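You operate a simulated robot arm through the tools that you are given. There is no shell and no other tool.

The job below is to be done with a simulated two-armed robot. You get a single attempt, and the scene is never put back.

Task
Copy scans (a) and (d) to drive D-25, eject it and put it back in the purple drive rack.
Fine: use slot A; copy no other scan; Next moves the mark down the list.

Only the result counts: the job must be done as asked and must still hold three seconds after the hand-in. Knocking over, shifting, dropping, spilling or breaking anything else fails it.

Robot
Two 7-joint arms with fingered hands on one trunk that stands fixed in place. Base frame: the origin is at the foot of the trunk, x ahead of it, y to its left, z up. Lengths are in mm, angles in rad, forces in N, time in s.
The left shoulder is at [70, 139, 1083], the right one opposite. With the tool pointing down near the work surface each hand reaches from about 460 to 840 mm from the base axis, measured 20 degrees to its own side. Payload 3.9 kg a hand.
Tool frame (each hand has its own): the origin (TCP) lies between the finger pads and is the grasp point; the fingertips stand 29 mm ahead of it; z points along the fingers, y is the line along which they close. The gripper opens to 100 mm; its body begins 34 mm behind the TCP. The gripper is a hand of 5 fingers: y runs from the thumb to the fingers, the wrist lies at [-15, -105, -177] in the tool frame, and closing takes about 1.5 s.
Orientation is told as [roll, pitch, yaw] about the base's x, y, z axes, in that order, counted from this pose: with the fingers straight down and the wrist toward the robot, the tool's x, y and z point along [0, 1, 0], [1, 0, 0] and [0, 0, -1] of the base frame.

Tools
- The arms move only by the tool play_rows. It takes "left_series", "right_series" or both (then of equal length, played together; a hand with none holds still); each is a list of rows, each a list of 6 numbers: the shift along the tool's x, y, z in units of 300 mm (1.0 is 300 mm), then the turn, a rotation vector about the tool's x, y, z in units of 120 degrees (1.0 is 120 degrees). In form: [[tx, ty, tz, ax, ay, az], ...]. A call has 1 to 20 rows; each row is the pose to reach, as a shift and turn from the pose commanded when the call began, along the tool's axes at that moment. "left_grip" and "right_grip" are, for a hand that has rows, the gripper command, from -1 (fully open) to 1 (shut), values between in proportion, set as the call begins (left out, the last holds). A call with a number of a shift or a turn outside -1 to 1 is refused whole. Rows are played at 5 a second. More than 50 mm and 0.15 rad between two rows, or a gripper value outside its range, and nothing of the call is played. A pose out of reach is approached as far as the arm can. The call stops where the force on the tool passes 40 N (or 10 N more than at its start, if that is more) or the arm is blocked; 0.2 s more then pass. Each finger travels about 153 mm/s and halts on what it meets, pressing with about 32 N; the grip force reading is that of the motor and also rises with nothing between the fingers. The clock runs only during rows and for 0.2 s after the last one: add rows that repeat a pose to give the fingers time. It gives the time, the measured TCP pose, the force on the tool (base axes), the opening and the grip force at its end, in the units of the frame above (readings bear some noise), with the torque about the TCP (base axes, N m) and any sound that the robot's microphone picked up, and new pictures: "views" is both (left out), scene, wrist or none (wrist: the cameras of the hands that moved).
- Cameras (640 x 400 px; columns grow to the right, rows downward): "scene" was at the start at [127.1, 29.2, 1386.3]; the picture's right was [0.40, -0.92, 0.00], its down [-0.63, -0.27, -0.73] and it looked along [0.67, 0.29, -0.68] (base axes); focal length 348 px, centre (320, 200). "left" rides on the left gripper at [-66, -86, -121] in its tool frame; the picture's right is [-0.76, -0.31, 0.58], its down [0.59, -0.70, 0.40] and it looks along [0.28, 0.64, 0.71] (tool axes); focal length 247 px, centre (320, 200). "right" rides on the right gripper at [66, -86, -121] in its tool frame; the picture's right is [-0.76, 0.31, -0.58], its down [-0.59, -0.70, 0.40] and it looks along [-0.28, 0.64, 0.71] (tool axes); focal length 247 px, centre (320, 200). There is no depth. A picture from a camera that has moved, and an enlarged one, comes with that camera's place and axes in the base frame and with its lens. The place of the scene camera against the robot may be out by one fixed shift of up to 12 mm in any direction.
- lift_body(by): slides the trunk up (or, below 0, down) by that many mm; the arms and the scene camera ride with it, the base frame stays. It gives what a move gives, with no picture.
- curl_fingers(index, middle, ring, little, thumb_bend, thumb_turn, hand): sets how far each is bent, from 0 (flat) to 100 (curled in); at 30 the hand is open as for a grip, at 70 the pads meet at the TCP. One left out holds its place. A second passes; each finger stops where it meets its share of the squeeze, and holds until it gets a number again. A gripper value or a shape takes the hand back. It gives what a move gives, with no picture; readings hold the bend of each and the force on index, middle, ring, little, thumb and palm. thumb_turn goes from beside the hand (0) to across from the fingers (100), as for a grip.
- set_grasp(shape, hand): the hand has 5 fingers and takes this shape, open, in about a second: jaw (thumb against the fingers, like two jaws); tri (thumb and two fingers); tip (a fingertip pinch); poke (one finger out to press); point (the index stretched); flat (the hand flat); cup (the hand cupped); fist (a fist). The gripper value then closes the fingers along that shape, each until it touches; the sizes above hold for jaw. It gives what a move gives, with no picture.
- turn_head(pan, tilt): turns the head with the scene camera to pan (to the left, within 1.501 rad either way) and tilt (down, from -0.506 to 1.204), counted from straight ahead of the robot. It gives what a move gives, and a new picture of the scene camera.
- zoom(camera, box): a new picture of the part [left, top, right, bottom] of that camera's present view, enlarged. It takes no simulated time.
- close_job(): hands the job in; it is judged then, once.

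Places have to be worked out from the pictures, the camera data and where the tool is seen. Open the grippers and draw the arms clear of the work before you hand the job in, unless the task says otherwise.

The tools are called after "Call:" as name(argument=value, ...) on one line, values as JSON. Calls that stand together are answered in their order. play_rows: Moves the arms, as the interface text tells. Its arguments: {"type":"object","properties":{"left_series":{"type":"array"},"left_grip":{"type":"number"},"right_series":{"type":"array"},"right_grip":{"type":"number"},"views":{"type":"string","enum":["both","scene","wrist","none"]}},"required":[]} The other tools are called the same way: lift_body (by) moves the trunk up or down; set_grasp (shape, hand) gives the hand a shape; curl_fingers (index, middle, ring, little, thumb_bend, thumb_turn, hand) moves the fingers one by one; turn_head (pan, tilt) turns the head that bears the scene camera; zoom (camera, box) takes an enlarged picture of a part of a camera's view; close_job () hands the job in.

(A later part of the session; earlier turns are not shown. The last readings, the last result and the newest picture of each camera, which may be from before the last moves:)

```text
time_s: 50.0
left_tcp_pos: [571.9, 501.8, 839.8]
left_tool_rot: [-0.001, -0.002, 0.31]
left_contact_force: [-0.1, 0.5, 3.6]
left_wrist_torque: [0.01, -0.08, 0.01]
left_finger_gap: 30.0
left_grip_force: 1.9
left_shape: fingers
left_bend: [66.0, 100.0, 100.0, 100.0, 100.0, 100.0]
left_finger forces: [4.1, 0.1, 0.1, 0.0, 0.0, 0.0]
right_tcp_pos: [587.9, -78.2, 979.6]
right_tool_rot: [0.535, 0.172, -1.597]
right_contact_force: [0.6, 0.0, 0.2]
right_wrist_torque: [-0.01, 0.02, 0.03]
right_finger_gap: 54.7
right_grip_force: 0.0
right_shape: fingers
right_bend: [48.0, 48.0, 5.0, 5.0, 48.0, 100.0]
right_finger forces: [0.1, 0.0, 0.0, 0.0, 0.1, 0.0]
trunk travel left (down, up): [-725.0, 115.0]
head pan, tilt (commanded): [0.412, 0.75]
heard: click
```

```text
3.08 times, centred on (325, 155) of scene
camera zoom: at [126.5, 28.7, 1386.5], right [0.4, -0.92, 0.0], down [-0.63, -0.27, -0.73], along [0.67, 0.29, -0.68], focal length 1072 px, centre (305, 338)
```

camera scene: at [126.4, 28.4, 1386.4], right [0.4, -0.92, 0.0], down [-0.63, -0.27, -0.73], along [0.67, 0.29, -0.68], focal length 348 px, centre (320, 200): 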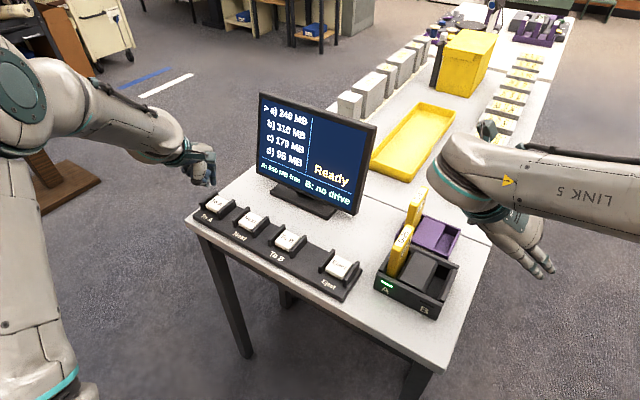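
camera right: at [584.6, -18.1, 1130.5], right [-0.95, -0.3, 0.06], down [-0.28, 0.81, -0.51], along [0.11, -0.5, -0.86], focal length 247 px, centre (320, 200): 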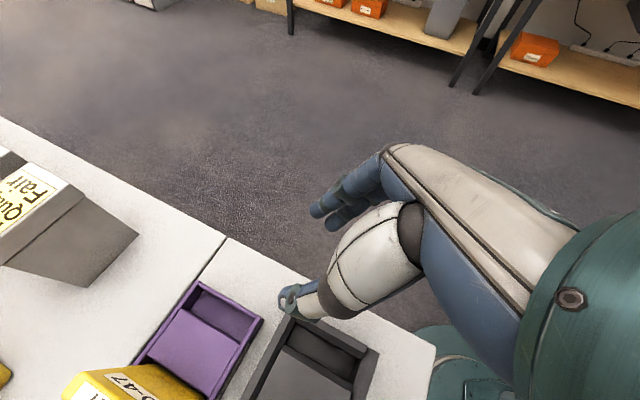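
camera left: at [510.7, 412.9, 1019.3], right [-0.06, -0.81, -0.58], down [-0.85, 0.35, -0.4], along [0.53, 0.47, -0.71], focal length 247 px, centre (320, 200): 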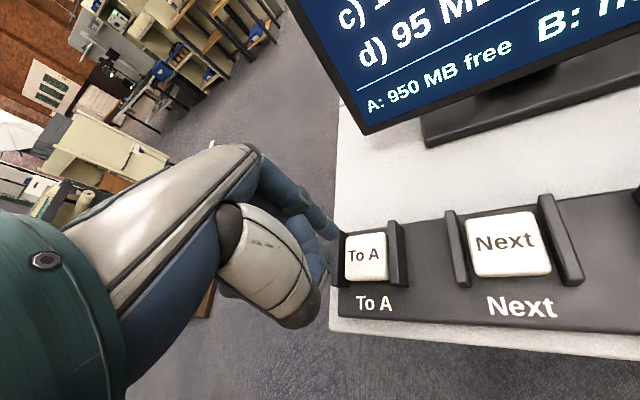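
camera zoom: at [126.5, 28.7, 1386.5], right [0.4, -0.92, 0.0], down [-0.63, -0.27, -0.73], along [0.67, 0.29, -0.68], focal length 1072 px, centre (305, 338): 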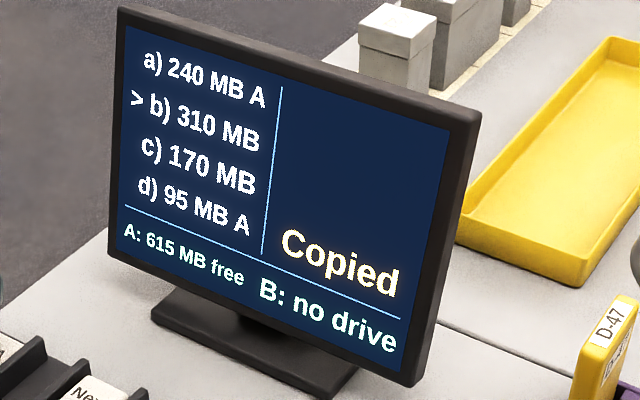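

Scan (d) is copied too ("95 MB A", 615 MB free). I raise the left finger and carry it over to Eject, and move the right hand further right to leave room.

Call:
play_rows(left_series=[[0, 0, -0.04, 0, 0, 0], [0, 0, -0.08, 0, 0, 0], [0, 0, -0.12, 0, 0, 0], [0, 0, -0.16, 0, 0, 0], [0, 0, -0.18, 0, 0, 0], [0, 0, -0.18, 0, 0, 0], [-0.11, -0.0566, -0.18, 0, 0, 0], [-0.22, -0.1131, -0.18, 0, 0, 0], [-0.331, -0.1697, -0.18, 0, 0, 0], [-0.441, -0.2262, -0.18, 0, 0, 0], [-0.551, -0.2828, -0.18, 0, 0, 0], [-0.661, -0.3393, -0.18, 0, 0, 0], [-0.772, -0.3959, -0.18, 0, 0, 0], [-0.882, -0.4524, -0.18, 0, 0, 0], [-0.992, -0.509, -0.18, 0, 0, 0], [-0.992, -0.509, -0.18, 0, 0, 0]], right_series=[[0.0248, 0.0414, -0.0068, 0, 0, 0], [0.0497, 0.0828, -0.0137, 0, 0, 0], [0.0745, 0.1243, -0.0205, 0, 0, 0], [0.0993, 0.1657, -0.0273, 0, 0, 0], [0.1242, 0.2071, -0.0342, 0, 0, 0], [0.149, 0.2485, -0.041, 0, 0, 0], [0.149, 0.2485, -0.041, 0, 0, 0], [0.149, 0.2485, -0.041, 0, 0, 0], [0.149, 0.2485, -0.041, 0, 0, 0], [0.149, 0.2485, -0.041, 0, 0, 0], [0.149, 0.2485, -0.041, 0, 0, 0], [0.149, 0.2485, -0.041, 0, 0, 0], [0.149, 0.2485, -0.041, 0, 0, 0], [0.149, 0.2485, -0.041, 0, 0, 0], [0.149, 0.2485, -0.041, 0, 0, 0], [0.149, 0.2485, -0.041, 0, 0, 0]], views="both")

Call:
zoom(camera="left", box=[260, 180, 420, 280])

Call:
zoom(camera="scene", box=[260, 180, 460, 320])

```text
time_s: 53.4
left_tcp_pos: [516.0, 172.8, 892.9]
left_tool_rot: [-0.019, 0.006, 0.32]
left_contact_force: [0.0, -0.1, 0.0]
left_wrist_torque: [0.03, -0.01, 0.02]
left_finger_gap: 30.2
left_grip_force: 0.0
left_shape: fingers
left_bend: [66.0, 100.0, 100.0, 100.0, 100.0, 100.0]
left_finger forces: [0.1, 0.0, 0.0, 0.1, 0.0, 0.1]
right_tcp_pos: [618.2, -157.1, 1001.1]
right_tool_rot: [0.535, 0.171, -1.597]
right_contact_force: [0.0, 0.0, 0.0]
right_wrist_torque: [-0.02, 0.01, 0.0]
right_finger_gap: 54.6
right_grip_force: 0.1
right_shape: fingers
right_bend: [48.0, 48.0, 5.0, 5.0, 48.0, 100.0]
right_finger forces: [0.0, 0.1, 0.0, 0.0, 0.1, 0.1]
trunk travel left (down, up): [-725.0, 115.0]
head pan, tilt (commanded): [0.412, 0.75]
camera scene: at [127.5, 30.4, 1386.3], right [0.4, -0.92, 0.0], down [-0.63, -0.27, -0.73], along [0.67, 0.29, -0.68], focal length 348 px, centre (320, 200)
camera right: at [615.2, -95.5, 1150.8], right [-0.95, -0.3, 0.06], down [-0.28, 0.81, -0.51], along [0.11, -0.51, -0.86], focal length 247 px, centre (320, 200)
camera left: at [456.7, 86.2, 1015.7], right [-0.05, -0.83, -0.56], down [-0.85, 0.33, -0.4], along [0.52, 0.46, -0.72], focal length 247 px, centre (320, 200)
```

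scene: 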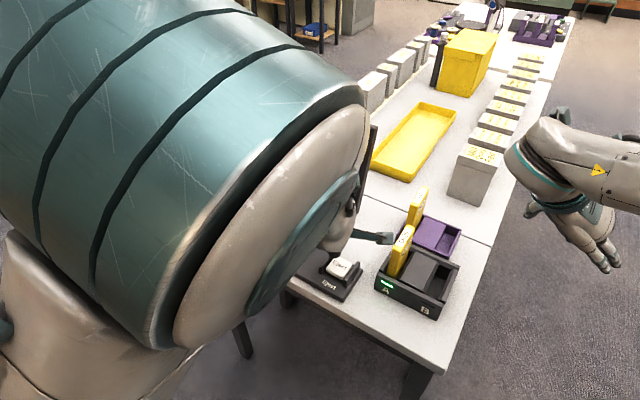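
right: 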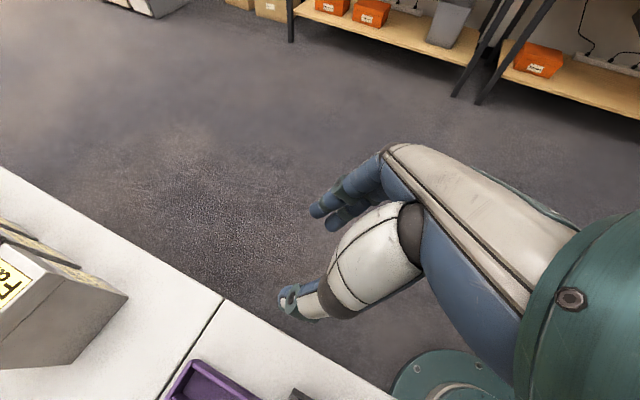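
left: 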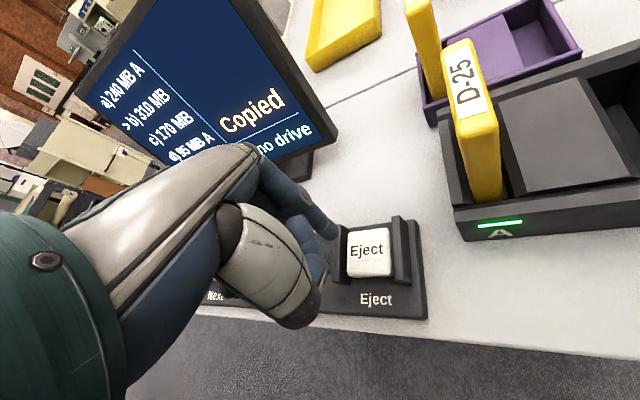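

```text
4.00 times, centred on (340, 230) of left
camera zoom: at [456.7, 86.2, 1015.7], right [-0.05, -0.83, -0.56], down [-0.85, 0.33, -0.4], along [0.52, 0.46, -0.72], focal length 988 px, centre (240, 80)
```

zoom: 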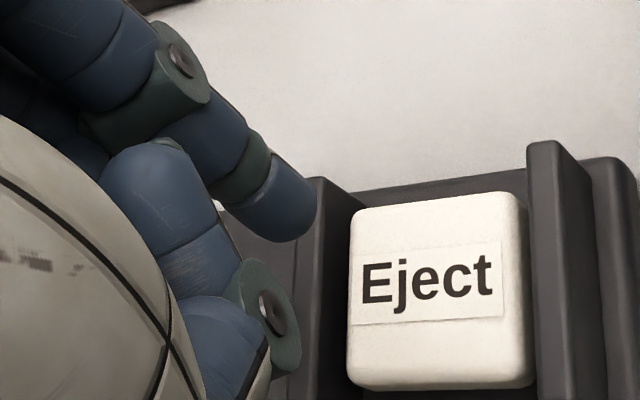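

```text
2.86 times, centred on (360, 250) of scene
camera zoom: at [127.5, 30.4, 1386.3], right [0.4, -0.92, 0.0], down [-0.63, -0.27, -0.73], along [0.67, 0.29, -0.68], focal length 995 px, centre (206, 57)
```

zoom: 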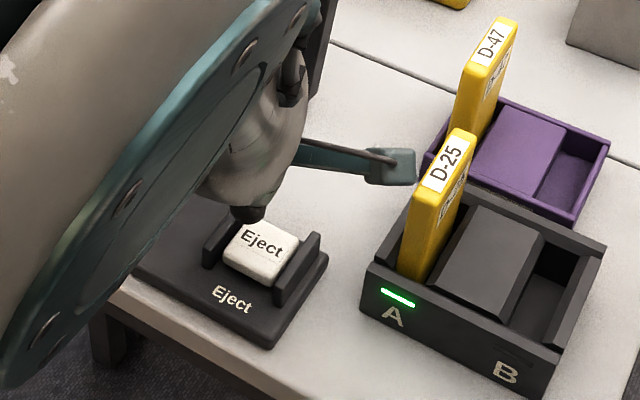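

The left finger is about 6 mm left of the Eject cap's centre. I correct that and come down to just above the cap.

Call:
play_rows(left_series=[[-0.0198, -0.0027, 0, 0, 0, 0], [-0.0198, -0.0027, 0.0333, 0, 0, 0], [-0.0198, -0.0027, 0.0667, 0, 0, 0], [-0.0198, -0.0027, 0.1, 0, 0, 0], [-0.0198, -0.0027, 0.14, 0, 0, 0]], views="none")

Call:
zoom(camera="left", box=[260, 180, 420, 280])

Call:
zoom(camera="scene", box=[260, 180, 460, 320])

```text
time_s: 54.6
left_tcp_pos: [524.1, 161.0, 865.8]
left_tool_rot: [-0.058, -0.005, 0.331]
left_contact_force: [0.2, 0.7, -0.3]
left_wrist_torque: [0.02, -0.03, 0.01]
left_finger_gap: 30.0
left_grip_force: 0.0
left_shape: fingers
left_bend: [66.0, 100.0, 100.0, 100.0, 100.0, 100.0]
left_finger forces: [0.1, 0.0, 0.0, 0.0, 0.0, 0.1]
right_tcp_pos: [619.2, -158.3, 999.6]
right_tool_rot: [0.534, 0.172, -1.596]
right_contact_force: [-0.1, -0.5, -0.2]
right_wrist_torque: [0.0, -0.02, 0.02]
right_finger_gap: 54.7
right_grip_force: 0.1
right_shape: fingers
right_bend: [48.0, 48.0, 5.0, 5.0, 48.0, 100.0]
right_finger forces: [0.1, 0.1, 0.0, 0.1, 0.0, 0.0]
trunk travel left (down, up): [-725.0, 115.0]
head pan, tilt (commanded): [0.412, 0.75]
```

```text
4.00 times, centred on (340, 230) of left
camera zoom: at [461.8, 79.4, 988.4], right [-0.03, -0.84, -0.53], down [-0.85, 0.31, -0.43], along [0.53, 0.44, -0.73], focal length 988 px, centre (240, 80)
```

zoom: 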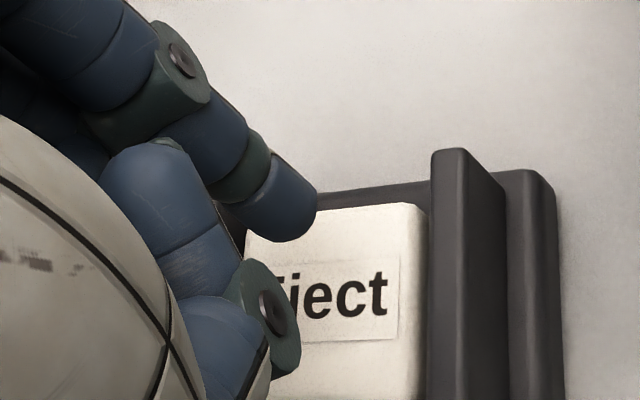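

```text
2.86 times, centred on (360, 250) of scene
camera zoom: at [127.4, 29.1, 1386.3], right [0.4, -0.92, 0.0], down [-0.63, -0.27, -0.73], along [0.67, 0.29, -0.68], focal length 995 px, centre (206, 57)
```

zoom: 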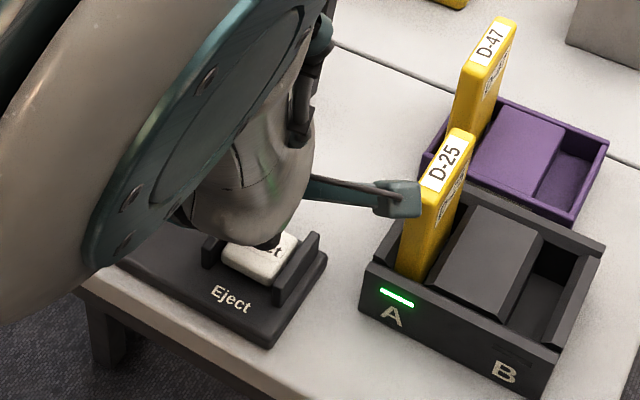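

The left arm drifts here, 13 mm off in height and slightly rolled: this yaw folds the arm too tightly. I raise the hand and turn it to yaw of about -0.3, so the forearm can come in from the left, keeping the fingertip over Eject.

Call:
play_rows(left_series=[[0.0, 0.0, -0.05, 0, 0, 0], [0.01, 0.0, -0.116, 0, 0, 0], [0.0137, 0.0002, -0.116, 0.0018, 0.0043, 0.0502], [0.0173, 0.0003, -0.116, 0.0037, 0.0087, 0.1004], [0.021, 0.0005, -0.116, 0.0055, 0.013, 0.1506], [0.0247, 0.0007, -0.116, 0.0073, 0.0173, 0.2007], [0.0283, 0.0008, -0.116, 0.0092, 0.0217, 0.2509], [0.032, 0.001, -0.116, 0.011, 0.026, 0.3011], [0.032, 0.001, -0.116, 0.011, 0.026, 0.3011]], views="both")

Call:
zoom(camera="left", box=[260, 180, 420, 280])

```text
time_s: 56.6
left_tcp_pos: [513.6, 175.1, 886.4]
left_tool_rot: [0.045, 0.039, -0.322]
left_contact_force: [0.2, 0.3, -0.4]
left_wrist_torque: [-0.01, 0.0, -0.02]
left_finger_gap: 30.1
left_grip_force: 0.1
left_shape: fingers
left_bend: [66.0, 100.0, 100.0, 100.0, 100.0, 100.0]
left_finger forces: [0.0, 0.0, 0.0, 0.0, 0.1, 0.1]
right_tcp_pos: [617.7, -158.3, 1001.0]
right_tool_rot: [0.536, 0.172, -1.596]
right_contact_force: [-0.3, -0.4, 0.2]
right_wrist_torque: [0.0, -0.02, 0.01]
right_finger_gap: 54.6
right_grip_force: 0.1
right_shape: fingers
right_bend: [48.0, 48.0, 5.0, 5.0, 48.0, 100.0]
right_finger forces: [0.0, 0.0, 0.1, 0.0, 0.0, 0.0]
trunk travel left (down, up): [-725.0, 115.0]
head pan, tilt (commanded): [0.412, 0.75]
camera scene: at [127.0, 28.6, 1386.4], right [0.4, -0.92, 0.0], down [-0.63, -0.27, -0.73], along [0.67, 0.29, -0.68], focal length 348 px, centre (320, 200)
camera left: at [415.1, 133.4, 1007.1], right [-0.54, -0.59, -0.6], down [-0.49, 0.8, -0.34], along [0.68, 0.1, -0.72], focal length 247 px, centre (320, 200)
```

scene: 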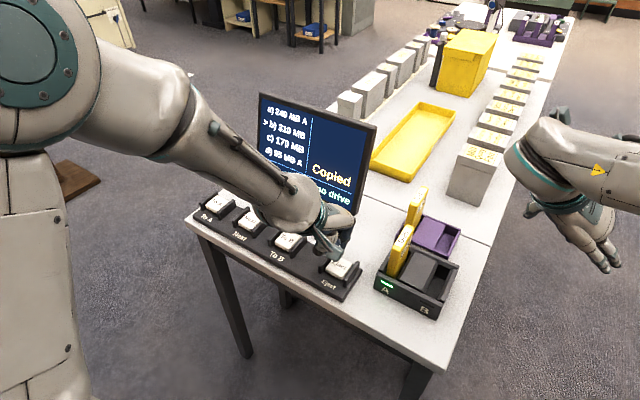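
left: 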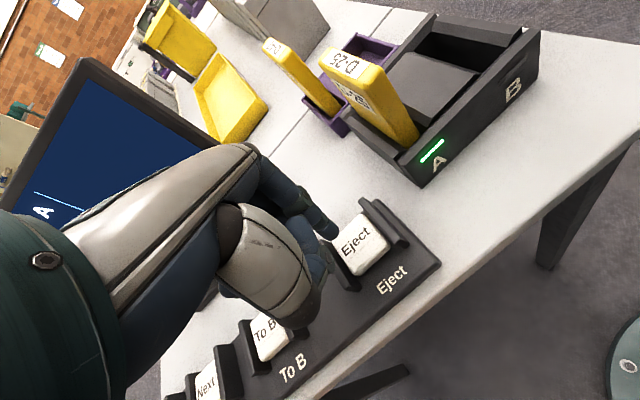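

```text
4.00 times, centred on (340, 230) of left
camera zoom: at [415.1, 133.4, 1007.1], right [-0.54, -0.59, -0.6], down [-0.49, 0.8, -0.34], along [0.68, 0.1, -0.72], focal length 988 px, centre (240, 80)
```

zoom: 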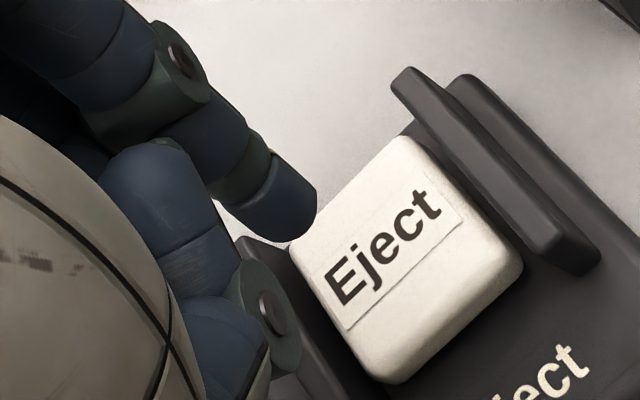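

The arm is relaxed now and tracks properly. The tip needs to go about 5 mm forward and 2.5 mm right. I shift, come down 36 mm and check.

Call:
play_rows(left_series=[[-0.0024, 0.018, 0, 0, 0, 0], [-0.0038, 0.0192, 0.03, 0, 0, 0], [-0.0051, 0.0204, 0.06, 0, 0, 0], [-0.0065, 0.0216, 0.09, 0, 0, 0], [-0.0078, 0.0227, 0.1198, 0, 0, 0], [-0.0078, 0.0227, 0.1198, 0, 0, 0]], views="none")

Call:
zoom(camera="left", box=[260, 180, 420, 280])

Call:
zoom(camera="scene", box=[260, 180, 460, 320])

```text
time_s: 58.0
left_tcp_pos: [518.1, 172.1, 849.4]
left_tool_rot: [0.042, 0.038, -0.321]
left_contact_force: [-0.2, 0.4, -0.4]
left_wrist_torque: [-0.01, -0.04, 0.0]
left_finger_gap: 29.9
left_grip_force: 0.1
left_shape: fingers
left_bend: [66.0, 100.0, 100.0, 100.0, 100.0, 100.0]
left_finger forces: [0.1, 0.0, 0.0, 0.1, 0.0, 0.1]
right_tcp_pos: [617.8, -156.8, 1000.8]
right_tool_rot: [0.536, 0.171, -1.598]
right_contact_force: [0.0, -0.5, 0.2]
right_wrist_torque: [0.0, 0.02, -0.01]
right_finger_gap: 54.4
right_grip_force: 0.0
right_shape: fingers
right_bend: [48.0, 48.0, 5.0, 5.0, 48.0, 100.0]
right_finger forces: [0.0, 0.0, 0.0, 0.0, 0.0, 0.0]
trunk travel left (down, up): [-725.0, 115.0]
head pan, tilt (commanded): [0.412, 0.75]
```

```text
4.00 times, centred on (340, 230) of left
camera zoom: at [420.4, 131.5, 970.0], right [-0.54, -0.59, -0.6], down [-0.49, 0.8, -0.35], along [0.68, 0.1, -0.72], focal length 988 px, centre (240, 80)
```

zoom: 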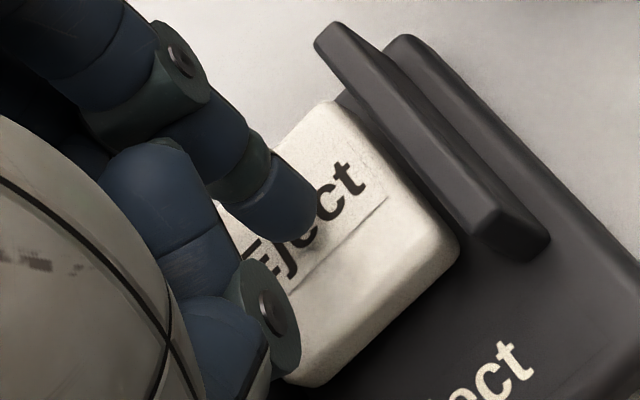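

```text
2.86 times, centred on (360, 250) of scene
camera zoom: at [126.9, 29.1, 1386.4], right [0.4, -0.92, 0.0], down [-0.63, -0.27, -0.73], along [0.67, 0.29, -0.68], focal length 995 px, centre (206, 57)
```

zoom: 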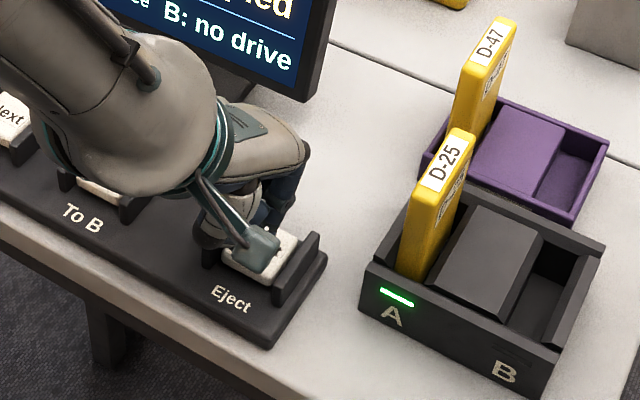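

Aligned on Eject. I press down in small rows to the same relative depth as the other buttons.

Call:
play_rows(left_series=[[-0.0005, 0.0004, 0.01, 0, 0, 0], [-0.0008, 0.0007, 0.0183, 0, 0, 0], [-0.0011, 0.0009, 0.0233, 0, 0, 0], [-0.0012, 0.001, 0.0267, 0, 0, 0]], views="none")

Call:
zoom(camera="scene", box=[250, 90, 470, 320])

```text
time_s: 59.0
left_tcp_pos: [518.5, 171.8, 842.6]
left_tool_rot: [0.043, 0.037, -0.32]
left_contact_force: [-0.1, -0.2, 2.6]
left_wrist_torque: [-0.02, -0.05, 0.02]
left_finger_gap: 29.9
left_grip_force: 0.8
left_shape: fingers
left_bend: [66.0, 100.0, 100.0, 100.0, 100.0, 100.0]
left_finger forces: [3.0, 0.1, 0.0, 0.1, 0.0, 0.0]
right_tcp_pos: [617.8, -158.4, 1000.1]
right_tool_rot: [0.535, 0.174, -1.597]
right_contact_force: [0.7, -0.4, -0.2]
right_wrist_torque: [0.06, 0.04, 0.0]
right_finger_gap: 54.8
right_grip_force: 0.1
right_shape: fingers
right_bend: [48.0, 48.0, 5.0, 5.0, 48.0, 100.0]
right_finger forces: [0.1, 0.0, 0.0, 0.0, 0.0, 0.1]
trunk travel left (down, up): [-725.0, 115.0]
head pan, tilt (commanded): [0.412, 0.75]
```

```text
1.74 times, centred on (360, 205) of scene
camera zoom: at [126.8, 29.2, 1386.4], right [0.4, -0.92, 0.0], down [-0.63, -0.27, -0.73], along [0.67, 0.29, -0.68], focal length 606 px, centre (250, 191)
```

zoom: 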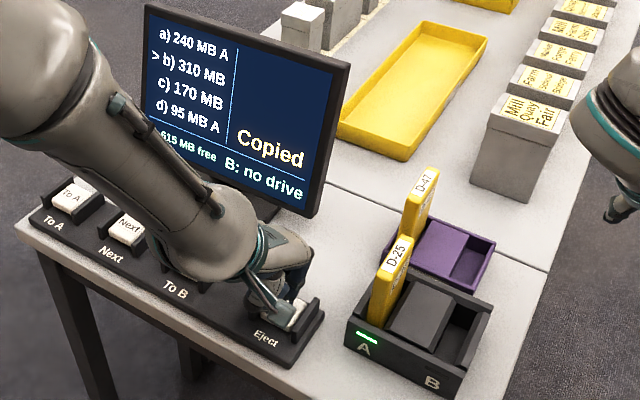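

In contact at 3 N with no click yet. I push 2 mm further.

Call:
play_rows(left_series=[[-0.0002, 0.0001, 0.0033, 0, 0, 0], [-0.0003, 0.0003, 0.0067, 0, 0, 0]], views="none")

Call:
zoom(camera="scene", box=[250, 90, 470, 320])

```text
time_s: 59.6
left_tcp_pos: [518.2, 171.7, 840.7]
left_tool_rot: [0.044, 0.037, -0.321]
left_contact_force: [0.4, -0.4, 4.9]
left_wrist_torque: [-0.04, -0.06, 0.05]
left_finger_gap: 30.1
left_grip_force: 2.4
left_shape: fingers
left_bend: [66.0, 100.0, 100.0, 100.0, 100.0, 100.0]
left_finger forces: [4.5, 0.0, 0.1, 0.0, 0.0, 0.1]
right_tcp_pos: [617.4, -158.1, 1001.3]
right_tool_rot: [0.536, 0.172, -1.597]
right_contact_force: [0.4, 0.4, 0.6]
right_wrist_torque: [0.01, 0.03, 0.01]
right_finger_gap: 54.8
right_grip_force: 0.1
right_shape: fingers
right_bend: [48.0, 48.0, 5.0, 5.0, 48.0, 100.0]
right_finger forces: [0.0, 0.0, 0.0, 0.0, 0.0, 0.0]
trunk travel left (down, up): [-725.0, 115.0]
head pan, tilt (commanded): [0.412, 0.75]
heard: click
```

```text
1.74 times, centred on (360, 205) of scene
camera zoom: at [126.6, 28.9, 1386.4], right [0.4, -0.92, 0.0], down [-0.63, -0.27, -0.73], along [0.67, 0.29, -0.68], focal length 606 px, centre (250, 191)
```

zoom: 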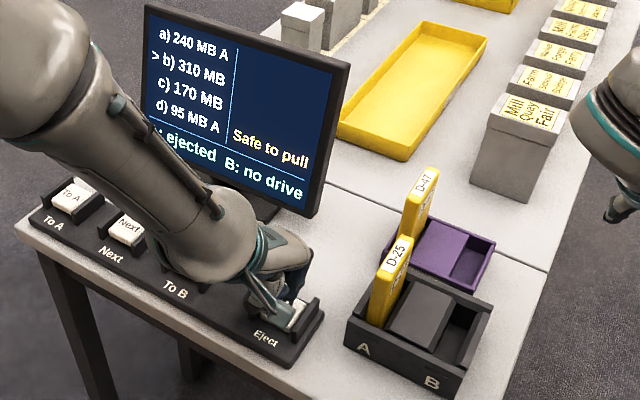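

The screen says "Safe to pull" and A is ejected. I raise the left finger and draw the left arm up and away to the left.

Call:
play_rows(left_series=[[0.003, -0.0026, -0.0665, 0, 0, 0], [0.006, -0.0052, -0.133, 0, 0, 0], [0.009, -0.0078, -0.1996, 0, 0, 0], [0.081, -0.05, -0.2569, 0, 0, -0.0358], [0.153, -0.0921, -0.3142, 0, 0, -0.0716], [0.225, -0.1343, -0.3715, 0, 0, -0.1074], [0.297, -0.1764, -0.4288, 0, 0, -0.1433], [0.369, -0.2186, -0.4861, 0, 0, -0.1791], [0.441, -0.2607, -0.5434, 0, 0, -0.2149], [0.513, -0.3029, -0.6007, 0, 0, -0.2507], [0.585, -0.345, -0.658, 0, 0, -0.2865]], views="scene")

Call:
zoom(camera="scene", box=[360, 180, 480, 320])

Call:
zoom(camera="scene", box=[370, 190, 480, 260])

```text
time_s: 62.0
left_tcp_pos: [480.9, 362.1, 1051.1]
left_tool_rot: [0.058, 0.007, 0.279]
left_contact_force: [0.2, 0.6, 0.2]
left_wrist_torque: [0.01, -0.02, 0.01]
left_finger_gap: 30.3
left_grip_force: 0.0
left_shape: fingers
left_bend: [66.0, 100.0, 100.0, 100.0, 100.0, 100.0]
left_finger forces: [0.1, 0.0, 0.0, 0.1, 0.0, 0.1]
left hand out of reach, approached as far as the arm can: row 6, 7
right_tcp_pos: [618.4, -157.8, 1001.5]
right_tool_rot: [0.534, 0.17, -1.596]
right_contact_force: [-0.6, -1.1, -0.5]
right_wrist_torque: [-0.01, 0.02, -0.03]
right_finger_gap: 54.6
right_grip_force: 0.0
right_shape: fingers
right_bend: [48.0, 48.0, 5.0, 5.0, 48.0, 100.0]
right_finger forces: [0.0, 0.1, 0.0, 0.0, 0.1, 0.0]
trunk travel left (down, up): [-725.0, 115.0]
head pan, tilt (commanded): [0.412, 0.75]
camera scene: at [126.7, 29.9, 1386.3], right [0.4, -0.92, 0.0], down [-0.63, -0.27, -0.73], along [0.67, 0.29, -0.68], focal length 348 px, centre (320, 200)
```

scene: 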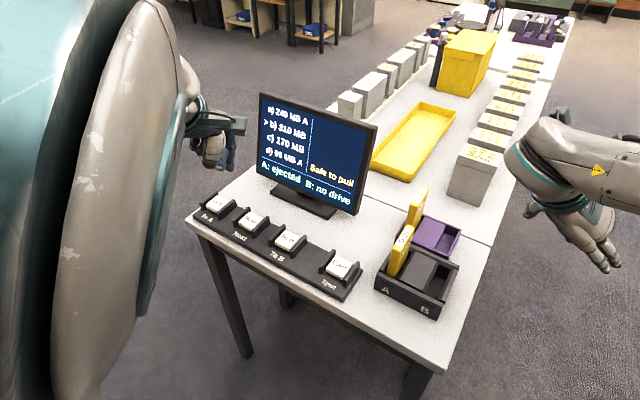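

```text
2.86 times, centred on (420, 250) of scene
camera zoom: at [126.7, 29.9, 1386.3], right [0.4, -0.92, 0.0], down [-0.63, -0.27, -0.73], along [0.67, 0.29, -0.68], focal length 995 px, centre (34, 57)
```

zoom: 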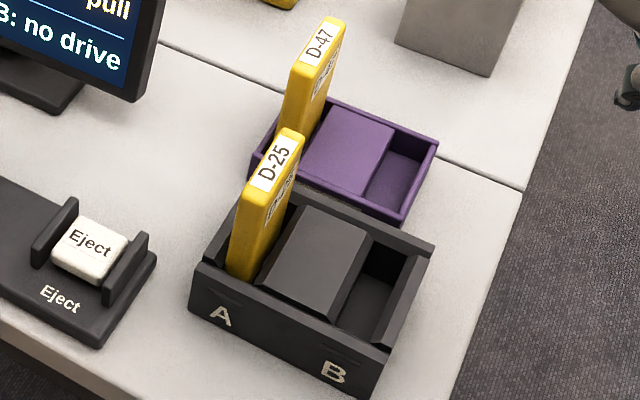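

```text
5.71 times, centred on (425, 225) of scene
camera zoom: at [126.7, 29.9, 1386.3], right [0.4, -0.92, 0.0], down [-0.63, -0.27, -0.73], along [0.67, 0.29, -0.68], focal length 1990 px, centre (-280, 57)
```

zoom: 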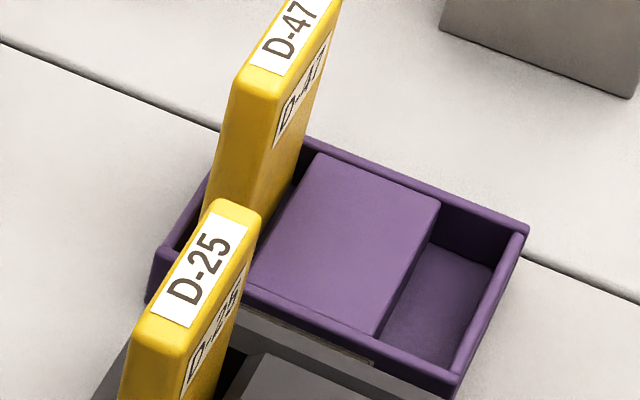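

The drive still stands in slot A as I left it. I bring the right hand back to 100 mm above the release pose and check that it lines up.

Call:
play_rows(right_series=[[-0.0318, -0.0842, 0.0081, 0, 0, 0], [-0.0635, -0.1684, 0.0163, 0, 0, 0], [-0.0953, -0.2526, 0.0244, 0, 0, 0], [-0.127, -0.3368, 0.0325, 0, 0, 0], [-0.1588, -0.4209, 0.0406, 0, 0, 0], [-0.1905, -0.5051, 0.0488, 0, 0, 0], [-0.2223, -0.5893, 0.0569, 0, 0, 0], [-0.254, -0.6735, 0.065, 0, 0, 0], [-0.254, -0.6735, 0.065, 0, 0, 0]], views="both")

Call:
zoom(camera="right", box=[200, 220, 400, 345])

```text
time_s: 64.0
left_tcp_pos: [480.9, 361.4, 1050.5]
left_tool_rot: [0.056, 0.006, 0.28]
left_contact_force: [0.3, 0.1, -0.2]
left_wrist_torque: [0.03, 0.01, 0.0]
left_finger_gap: 30.3
left_grip_force: 0.1
left_shape: fingers
left_bend: [66.0, 100.0, 100.0, 100.0, 100.0, 100.0]
left_finger forces: [0.0, 0.1, 0.1, 0.1, 0.1, 0.1]
right_tcp_pos: [568.8, 50.6, 979.4]
right_tool_rot: [0.533, 0.173, -1.598]
right_contact_force: [-0.3, 0.3, 0.4]
right_wrist_torque: [-0.03, -0.01, 0.0]
right_finger_gap: 54.9
right_grip_force: 0.0
right_shape: fingers
right_bend: [48.0, 48.0, 5.0, 5.0, 48.0, 100.0]
right_finger forces: [0.0, 0.0, 0.0, 0.0, 0.1, 0.1]
trunk travel left (down, up): [-725.0, 115.0]
head pan, tilt (commanded): [0.412, 0.75]
camera scene: at [127.1, 28.4, 1386.4], right [0.4, -0.92, 0.0], down [-0.63, -0.27, -0.73], along [0.67, 0.29, -0.68], focal length 348 px, centre (320, 200)
camera right: at [566.0, 112.0, 1129.7], right [-0.95, -0.3, 0.06], down [-0.28, 0.81, -0.51], along [0.11, -0.5, -0.86], focal length 247 px, centre (320, 200)
```

scene: 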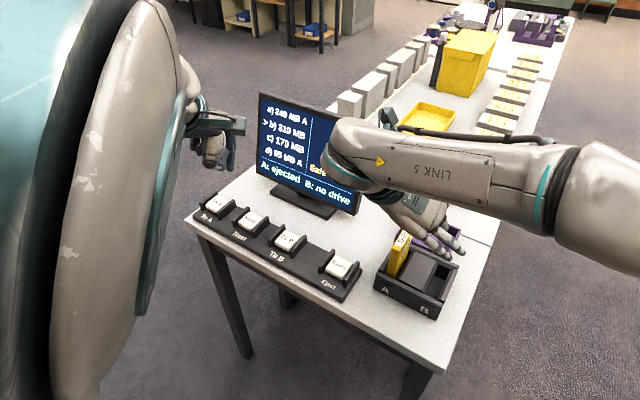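
right: 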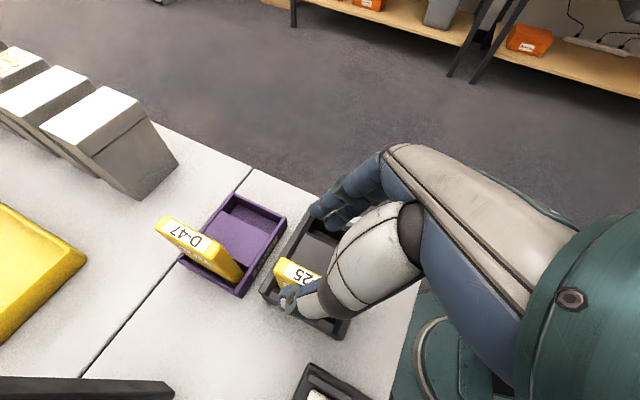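

```text
3.20 times, centred on (300, 282) of right
camera zoom: at [566.0, 112.0, 1129.7], right [-0.95, -0.3, 0.06], down [-0.28, 0.81, -0.51], along [0.11, -0.5, -0.86], focal length 790 px, centre (384, -64)
```

zoom: 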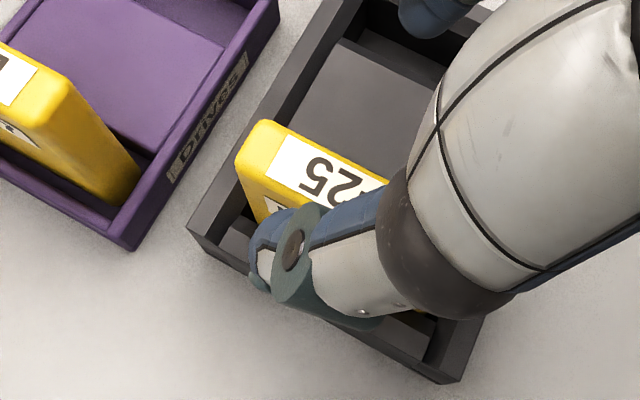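

It lines up as at the release. I come down 60 mm and check that the drive passes between thumb and fingers.

Call:
play_rows(right_series=[[-0.0201, 0.0069, 0.0339, 0, 0, 0], [-0.0402, 0.0138, 0.0678, 0, 0, 0], [-0.0603, 0.0207, 0.1017, 0, 0, 0], [-0.0804, 0.0275, 0.1356, 0, 0, 0], [-0.1004, 0.0344, 0.1695, 0, 0, 0]], views="none")

Call:
zoom(camera="right", box=[200, 180, 400, 305])

```text
time_s: 65.2
left_tcp_pos: [481.2, 361.0, 1052.3]
left_tool_rot: [0.058, 0.007, 0.278]
left_contact_force: [-0.5, 0.2, 0.2]
left_wrist_torque: [0.02, -0.03, -0.03]
left_finger_gap: 29.9
left_grip_force: 0.1
left_shape: fingers
left_bend: [66.0, 100.0, 100.0, 100.0, 100.0, 100.0]
left_finger forces: [0.1, 0.0, 0.1, 0.1, 0.0, 0.0]
right_tcp_pos: [567.8, 52.2, 919.0]
right_tool_rot: [0.537, 0.173, -1.597]
right_contact_force: [1.2, 0.0, 0.5]
right_wrist_torque: [-0.03, 0.01, -0.01]
right_finger_gap: 54.7
right_grip_force: 0.0
right_shape: fingers
right_bend: [48.0, 48.0, 5.0, 5.0, 48.0, 100.0]
right_finger forces: [0.0, 0.1, 0.1, 0.0, 0.1, 0.1]
trunk travel left (down, up): [-725.0, 115.0]
head pan, tilt (commanded): [0.412, 0.75]
```

```text
3.20 times, centred on (300, 242) of right
camera zoom: at [564.7, 112.0, 1069.6], right [-0.95, -0.3, 0.06], down [-0.28, 0.81, -0.51], along [0.11, -0.5, -0.86], focal length 790 px, centre (384, 64)
```

zoom: 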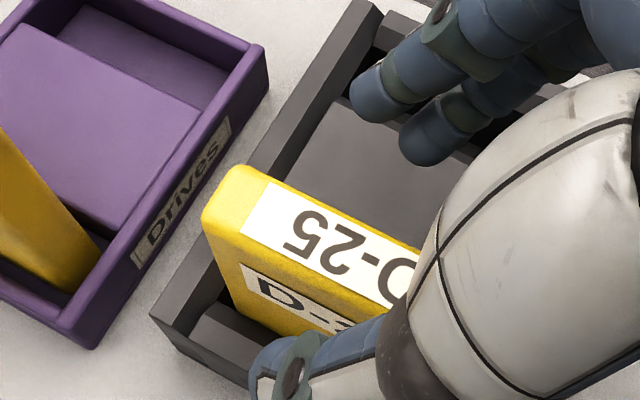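

The drive passes cleanly between them. I come down the remaining 38 mm to the grasp height.

Call:
play_rows(right_series=[[-0.0159, 0.0055, 0.0268, 0, 0, 0], [-0.0318, 0.0109, 0.0537, 0, 0, 0], [-0.0477, 0.0164, 0.0805, 0, 0, 0], [-0.0636, 0.0218, 0.1073, 0, 0, 0], [-0.0636, 0.0218, 0.1073, 0, 0, 0]], views="none")

Call:
zoom(camera="right", box=[240, 200, 400, 300])

```text
time_s: 66.4
left_tcp_pos: [479.9, 361.4, 1050.6]
left_tool_rot: [0.057, 0.008, 0.281]
left_contact_force: [0.5, -0.5, 0.1]
left_wrist_torque: [-0.02, 0.0, -0.04]
left_finger_gap: 30.5
left_grip_force: 0.0
left_shape: fingers
left_bend: [66.0, 100.0, 100.0, 100.0, 100.0, 100.0]
left_finger forces: [0.0, 0.1, 0.1, 0.0, 0.1, 0.1]
right_tcp_pos: [569.1, 51.8, 881.2]
right_tool_rot: [0.534, 0.173, -1.597]
right_contact_force: [-0.7, -0.4, 0.0]
right_wrist_torque: [0.05, 0.04, 0.01]
right_finger_gap: 54.7
right_grip_force: 0.1
right_shape: fingers
right_bend: [48.0, 48.0, 5.0, 5.0, 48.0, 100.0]
right_finger forces: [0.0, 0.0, 0.0, 0.1, 0.2, 0.0]
trunk travel left (down, up): [-725.0, 115.0]
head pan, tilt (commanded): [0.412, 0.75]
```

```text
4.00 times, centred on (320, 250) of right
camera zoom: at [565.4, 112.6, 1031.3], right [-0.95, -0.3, 0.06], down [-0.28, 0.81, -0.51], along [0.11, -0.5, -0.86], focal length 988 px, centre (320, 0)
```

zoom: 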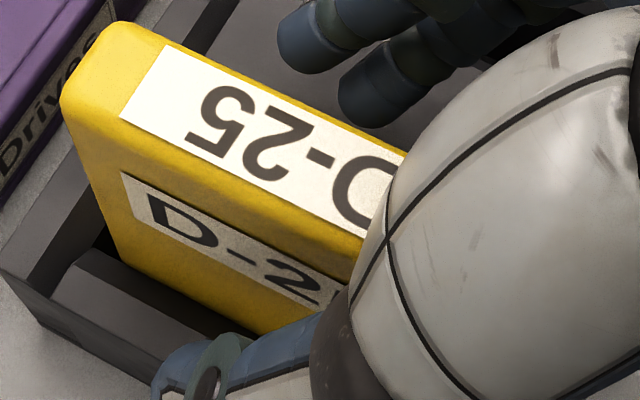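

The view matches the release pose. I close thumb, index and middle on the drive again.

Call:
curl_fingers(hand="right", index=75, middle=75, thumb_bend=75)

Call:
zoom(camera="right", box=[240, 200, 400, 300])

```text
time_s: 67.4
left_tcp_pos: [480.1, 360.0, 1050.5]
left_tool_rot: [0.058, 0.008, 0.278]
left_contact_force: [-0.4, -0.7, 0.5]
left_wrist_torque: [0.02, -0.01, 0.01]
left_finger_gap: 30.3
left_grip_force: 0.0
left_shape: fingers
left_bend: [66.0, 100.0, 100.0, 100.0, 100.0, 100.0]
left_finger forces: [0.0, 0.0, 0.1, 0.1, 0.0, 0.0]
right_tcp_pos: [569.8, 51.2, 881.1]
right_tool_rot: [0.533, 0.173, -1.598]
right_contact_force: [0.3, 0.0, -0.8]
right_wrist_torque: [0.01, 0.02, 0.02]
right_finger_gap: 14.2
right_grip_force: 12.1
right_shape: fingers
right_bend: [73.0, 66.0, 5.0, 5.0, 65.0, 100.0]
right_finger forces: [7.0, 5.4, 0.0, 0.0, 12.4, 0.0]
trunk travel left (down, up): [-725.0, 115.0]
head pan, tilt (commanded): [0.412, 0.75]
```

```text
4.00 times, centred on (320, 250) of right
camera zoom: at [565.7, 112.8, 1031.2], right [-0.95, -0.3, 0.06], down [-0.28, 0.81, -0.51], along [0.11, -0.5, -0.86], focal length 988 px, centre (320, 0)
```

zoom: 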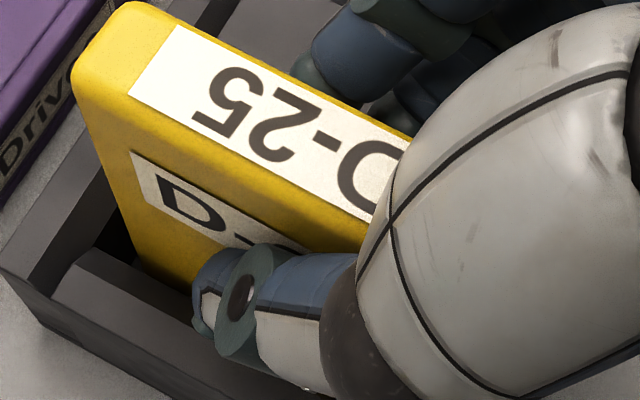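

The grip is firm at 12 N. I lift straight up 20 mm first and check that the dock stays put.

Call:
play_rows(right_series=[[0.0084, -0.0029, -0.0141, 0, 0, 0], [0.0167, -0.0057, -0.0283, 0, 0, 0], [0.0251, -0.0086, -0.0424, 0, 0, 0], [0.0335, -0.0115, -0.0565, 0, 0, 0]], views="none")

Call:
zoom(camera="right", box=[200, 180, 400, 305])

Call:
zoom(camera="scene", box=[350, 180, 510, 320])

```text
time_s: 68.4
left_tcp_pos: [480.9, 361.6, 1051.8]
left_tool_rot: [0.057, 0.007, 0.279]
left_contact_force: [0.2, 0.2, -0.6]
left_wrist_torque: [0.0, -0.01, -0.02]
left_finger_gap: 30.4
left_grip_force: 0.0
left_shape: fingers
left_bend: [66.0, 100.0, 100.0, 100.0, 100.0, 100.0]
left_finger forces: [0.0, 0.1, 0.1, 0.1, 0.1, 0.0]
right_tcp_pos: [568.2, 50.3, 901.9]
right_tool_rot: [0.534, 0.173, -1.598]
right_contact_force: [0.8, 0.3, -1.5]
right_wrist_torque: [-0.03, 0.0, -0.01]
right_finger_gap: 14.0
right_grip_force: 12.4
right_shape: fingers
right_bend: [73.0, 66.0, 5.0, 5.0, 65.0, 100.0]
right_finger forces: [6.9, 5.5, 0.0, 0.0, 12.5, 0.0]
trunk travel left (down, up): [-725.0, 115.0]
head pan, tilt (commanded): [0.412, 0.75]
```

```text
3.20 times, centred on (300, 242) of right
camera zoom: at [565.1, 112.6, 1051.8], right [-0.95, -0.3, 0.06], down [-0.28, 0.81, -0.51], along [0.11, -0.5, -0.86], focal length 790 px, centre (384, 64)
```

zoom: 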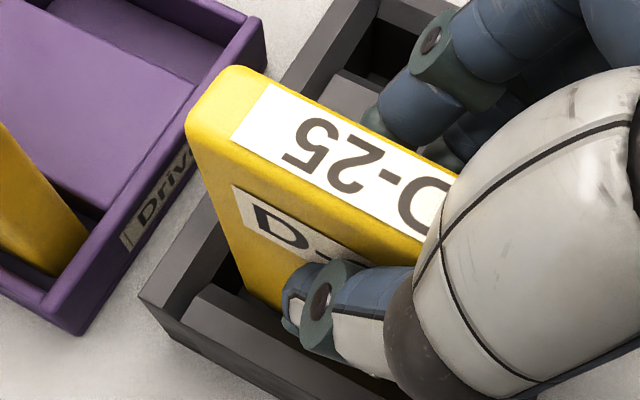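

```text
2.86 times, centred on (430, 250) of scene
camera zoom: at [127.3, 29.2, 1386.3], right [0.4, -0.92, 0.0], down [-0.63, -0.27, -0.73], along [0.67, 0.29, -0.68], focal length 995 px, centre (6, 57)
```

zoom: 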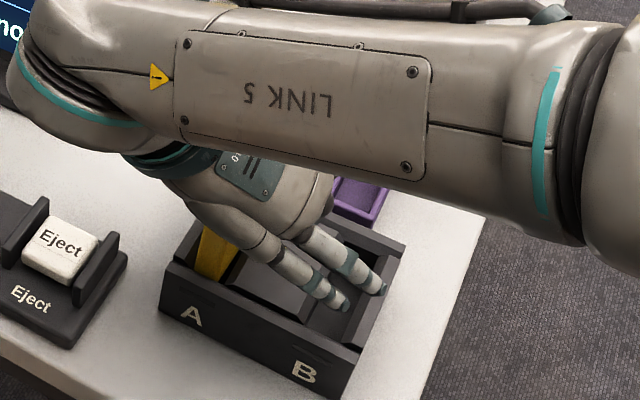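

The dock stays still and the drive comes up. I lift another 106 mm so its bottom clears D-47's top, then measure it again.

Call:
play_rows(right_series=[[0.0296, -0.0101, -0.0499, 0, 0, 0], [0.0591, -0.0203, -0.0998, 0, 0, 0], [0.0887, -0.0304, -0.1498, 0, 0, 0], [0.1183, -0.0405, -0.1997, 0, 0, 0], [0.1478, -0.0507, -0.2496, 0, 0, 0], [0.1774, -0.0608, -0.2995, 0, 0, 0], [0.1774, -0.0608, -0.2995, 0, 0, 0]], views="wrist")

Call:
zoom(camera="right", box=[240, 200, 400, 300])

Call:
zoom(camera="right", box=[250, 230, 340, 290])

Call:
zoom(camera="right", box=[150, 170, 310, 310])

```text
time_s: 70.0
left_tcp_pos: [480.2, 362.0, 1051.6]
left_tool_rot: [0.056, 0.004, 0.279]
left_contact_force: [0.9, 0.1, 0.3]
left_wrist_torque: [0.0, 0.02, 0.0]
left_finger_gap: 30.0
left_grip_force: 0.0
left_shape: fingers
left_bend: [66.0, 100.0, 100.0, 100.0, 100.0, 100.0]
left_finger forces: [0.0, 0.0, 0.0, 0.0, 0.1, 0.0]
right_tcp_pos: [568.5, 50.7, 1008.4]
right_tool_rot: [0.534, 0.174, -1.598]
right_contact_force: [-0.1, -0.3, -2.0]
right_wrist_torque: [-0.05, 0.02, -0.01]
right_finger_gap: 14.1
right_grip_force: 12.0
right_shape: fingers
right_bend: [73.0, 66.0, 5.0, 5.0, 65.0, 100.0]
right_finger forces: [7.0, 5.3, 0.1, 0.0, 12.3, 0.0]
trunk travel left (down, up): [-725.0, 115.0]
head pan, tilt (commanded): [0.412, 0.75]
camera right: at [566.1, 112.0, 1158.5], right [-0.95, -0.3, 0.06], down [-0.28, 0.81, -0.51], along [0.11, -0.5, -0.86], focal length 247 px, centre (320, 200)
```

right: 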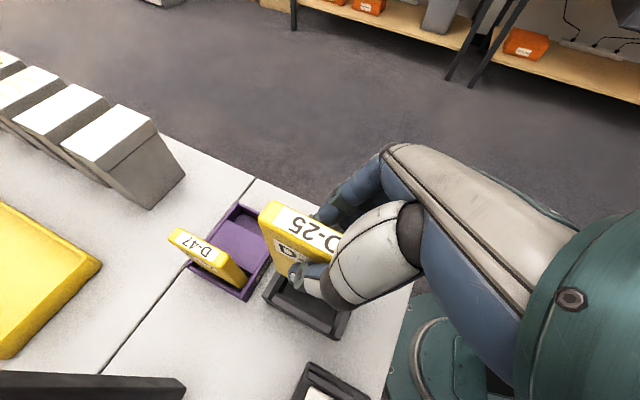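

```text
4.00 times, centred on (320, 250) of right
camera zoom: at [566.1, 112.0, 1158.5], right [-0.95, -0.3, 0.06], down [-0.28, 0.81, -0.51], along [0.11, -0.5, -0.86], focal length 988 px, centre (320, 0)
```

zoom: 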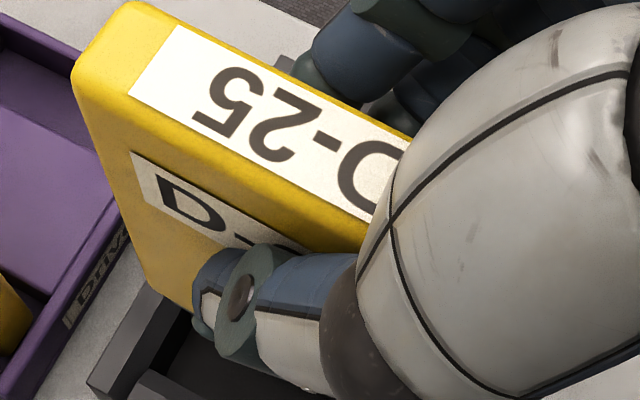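

```text
6.67 times, centred on (295, 260) of right
camera zoom: at [566.1, 112.0, 1158.5], right [-0.95, -0.3, 0.06], down [-0.28, 0.81, -0.51], along [0.11, -0.5, -0.86], focal length 1646 px, centre (487, -200)
```

zoom: 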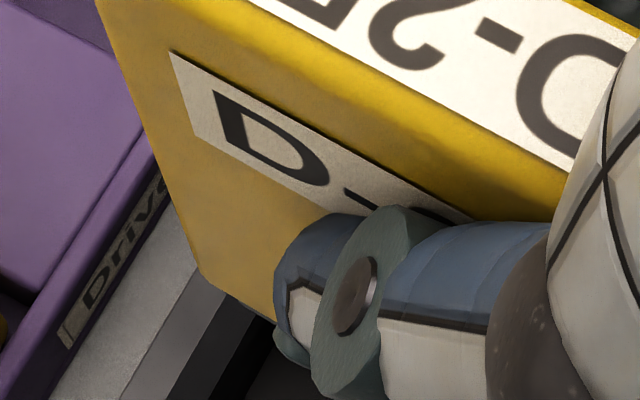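

```text
2.86 times, centred on (230, 240) of right
camera zoom: at [566.1, 112.0, 1158.5], right [-0.95, -0.3, 0.06], down [-0.28, 0.81, -0.51], along [0.11, -0.5, -0.86], focal length 706 px, centre (577, 86)
```

zoom: 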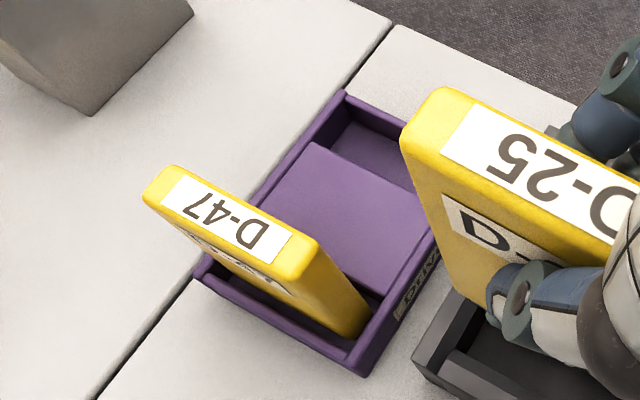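

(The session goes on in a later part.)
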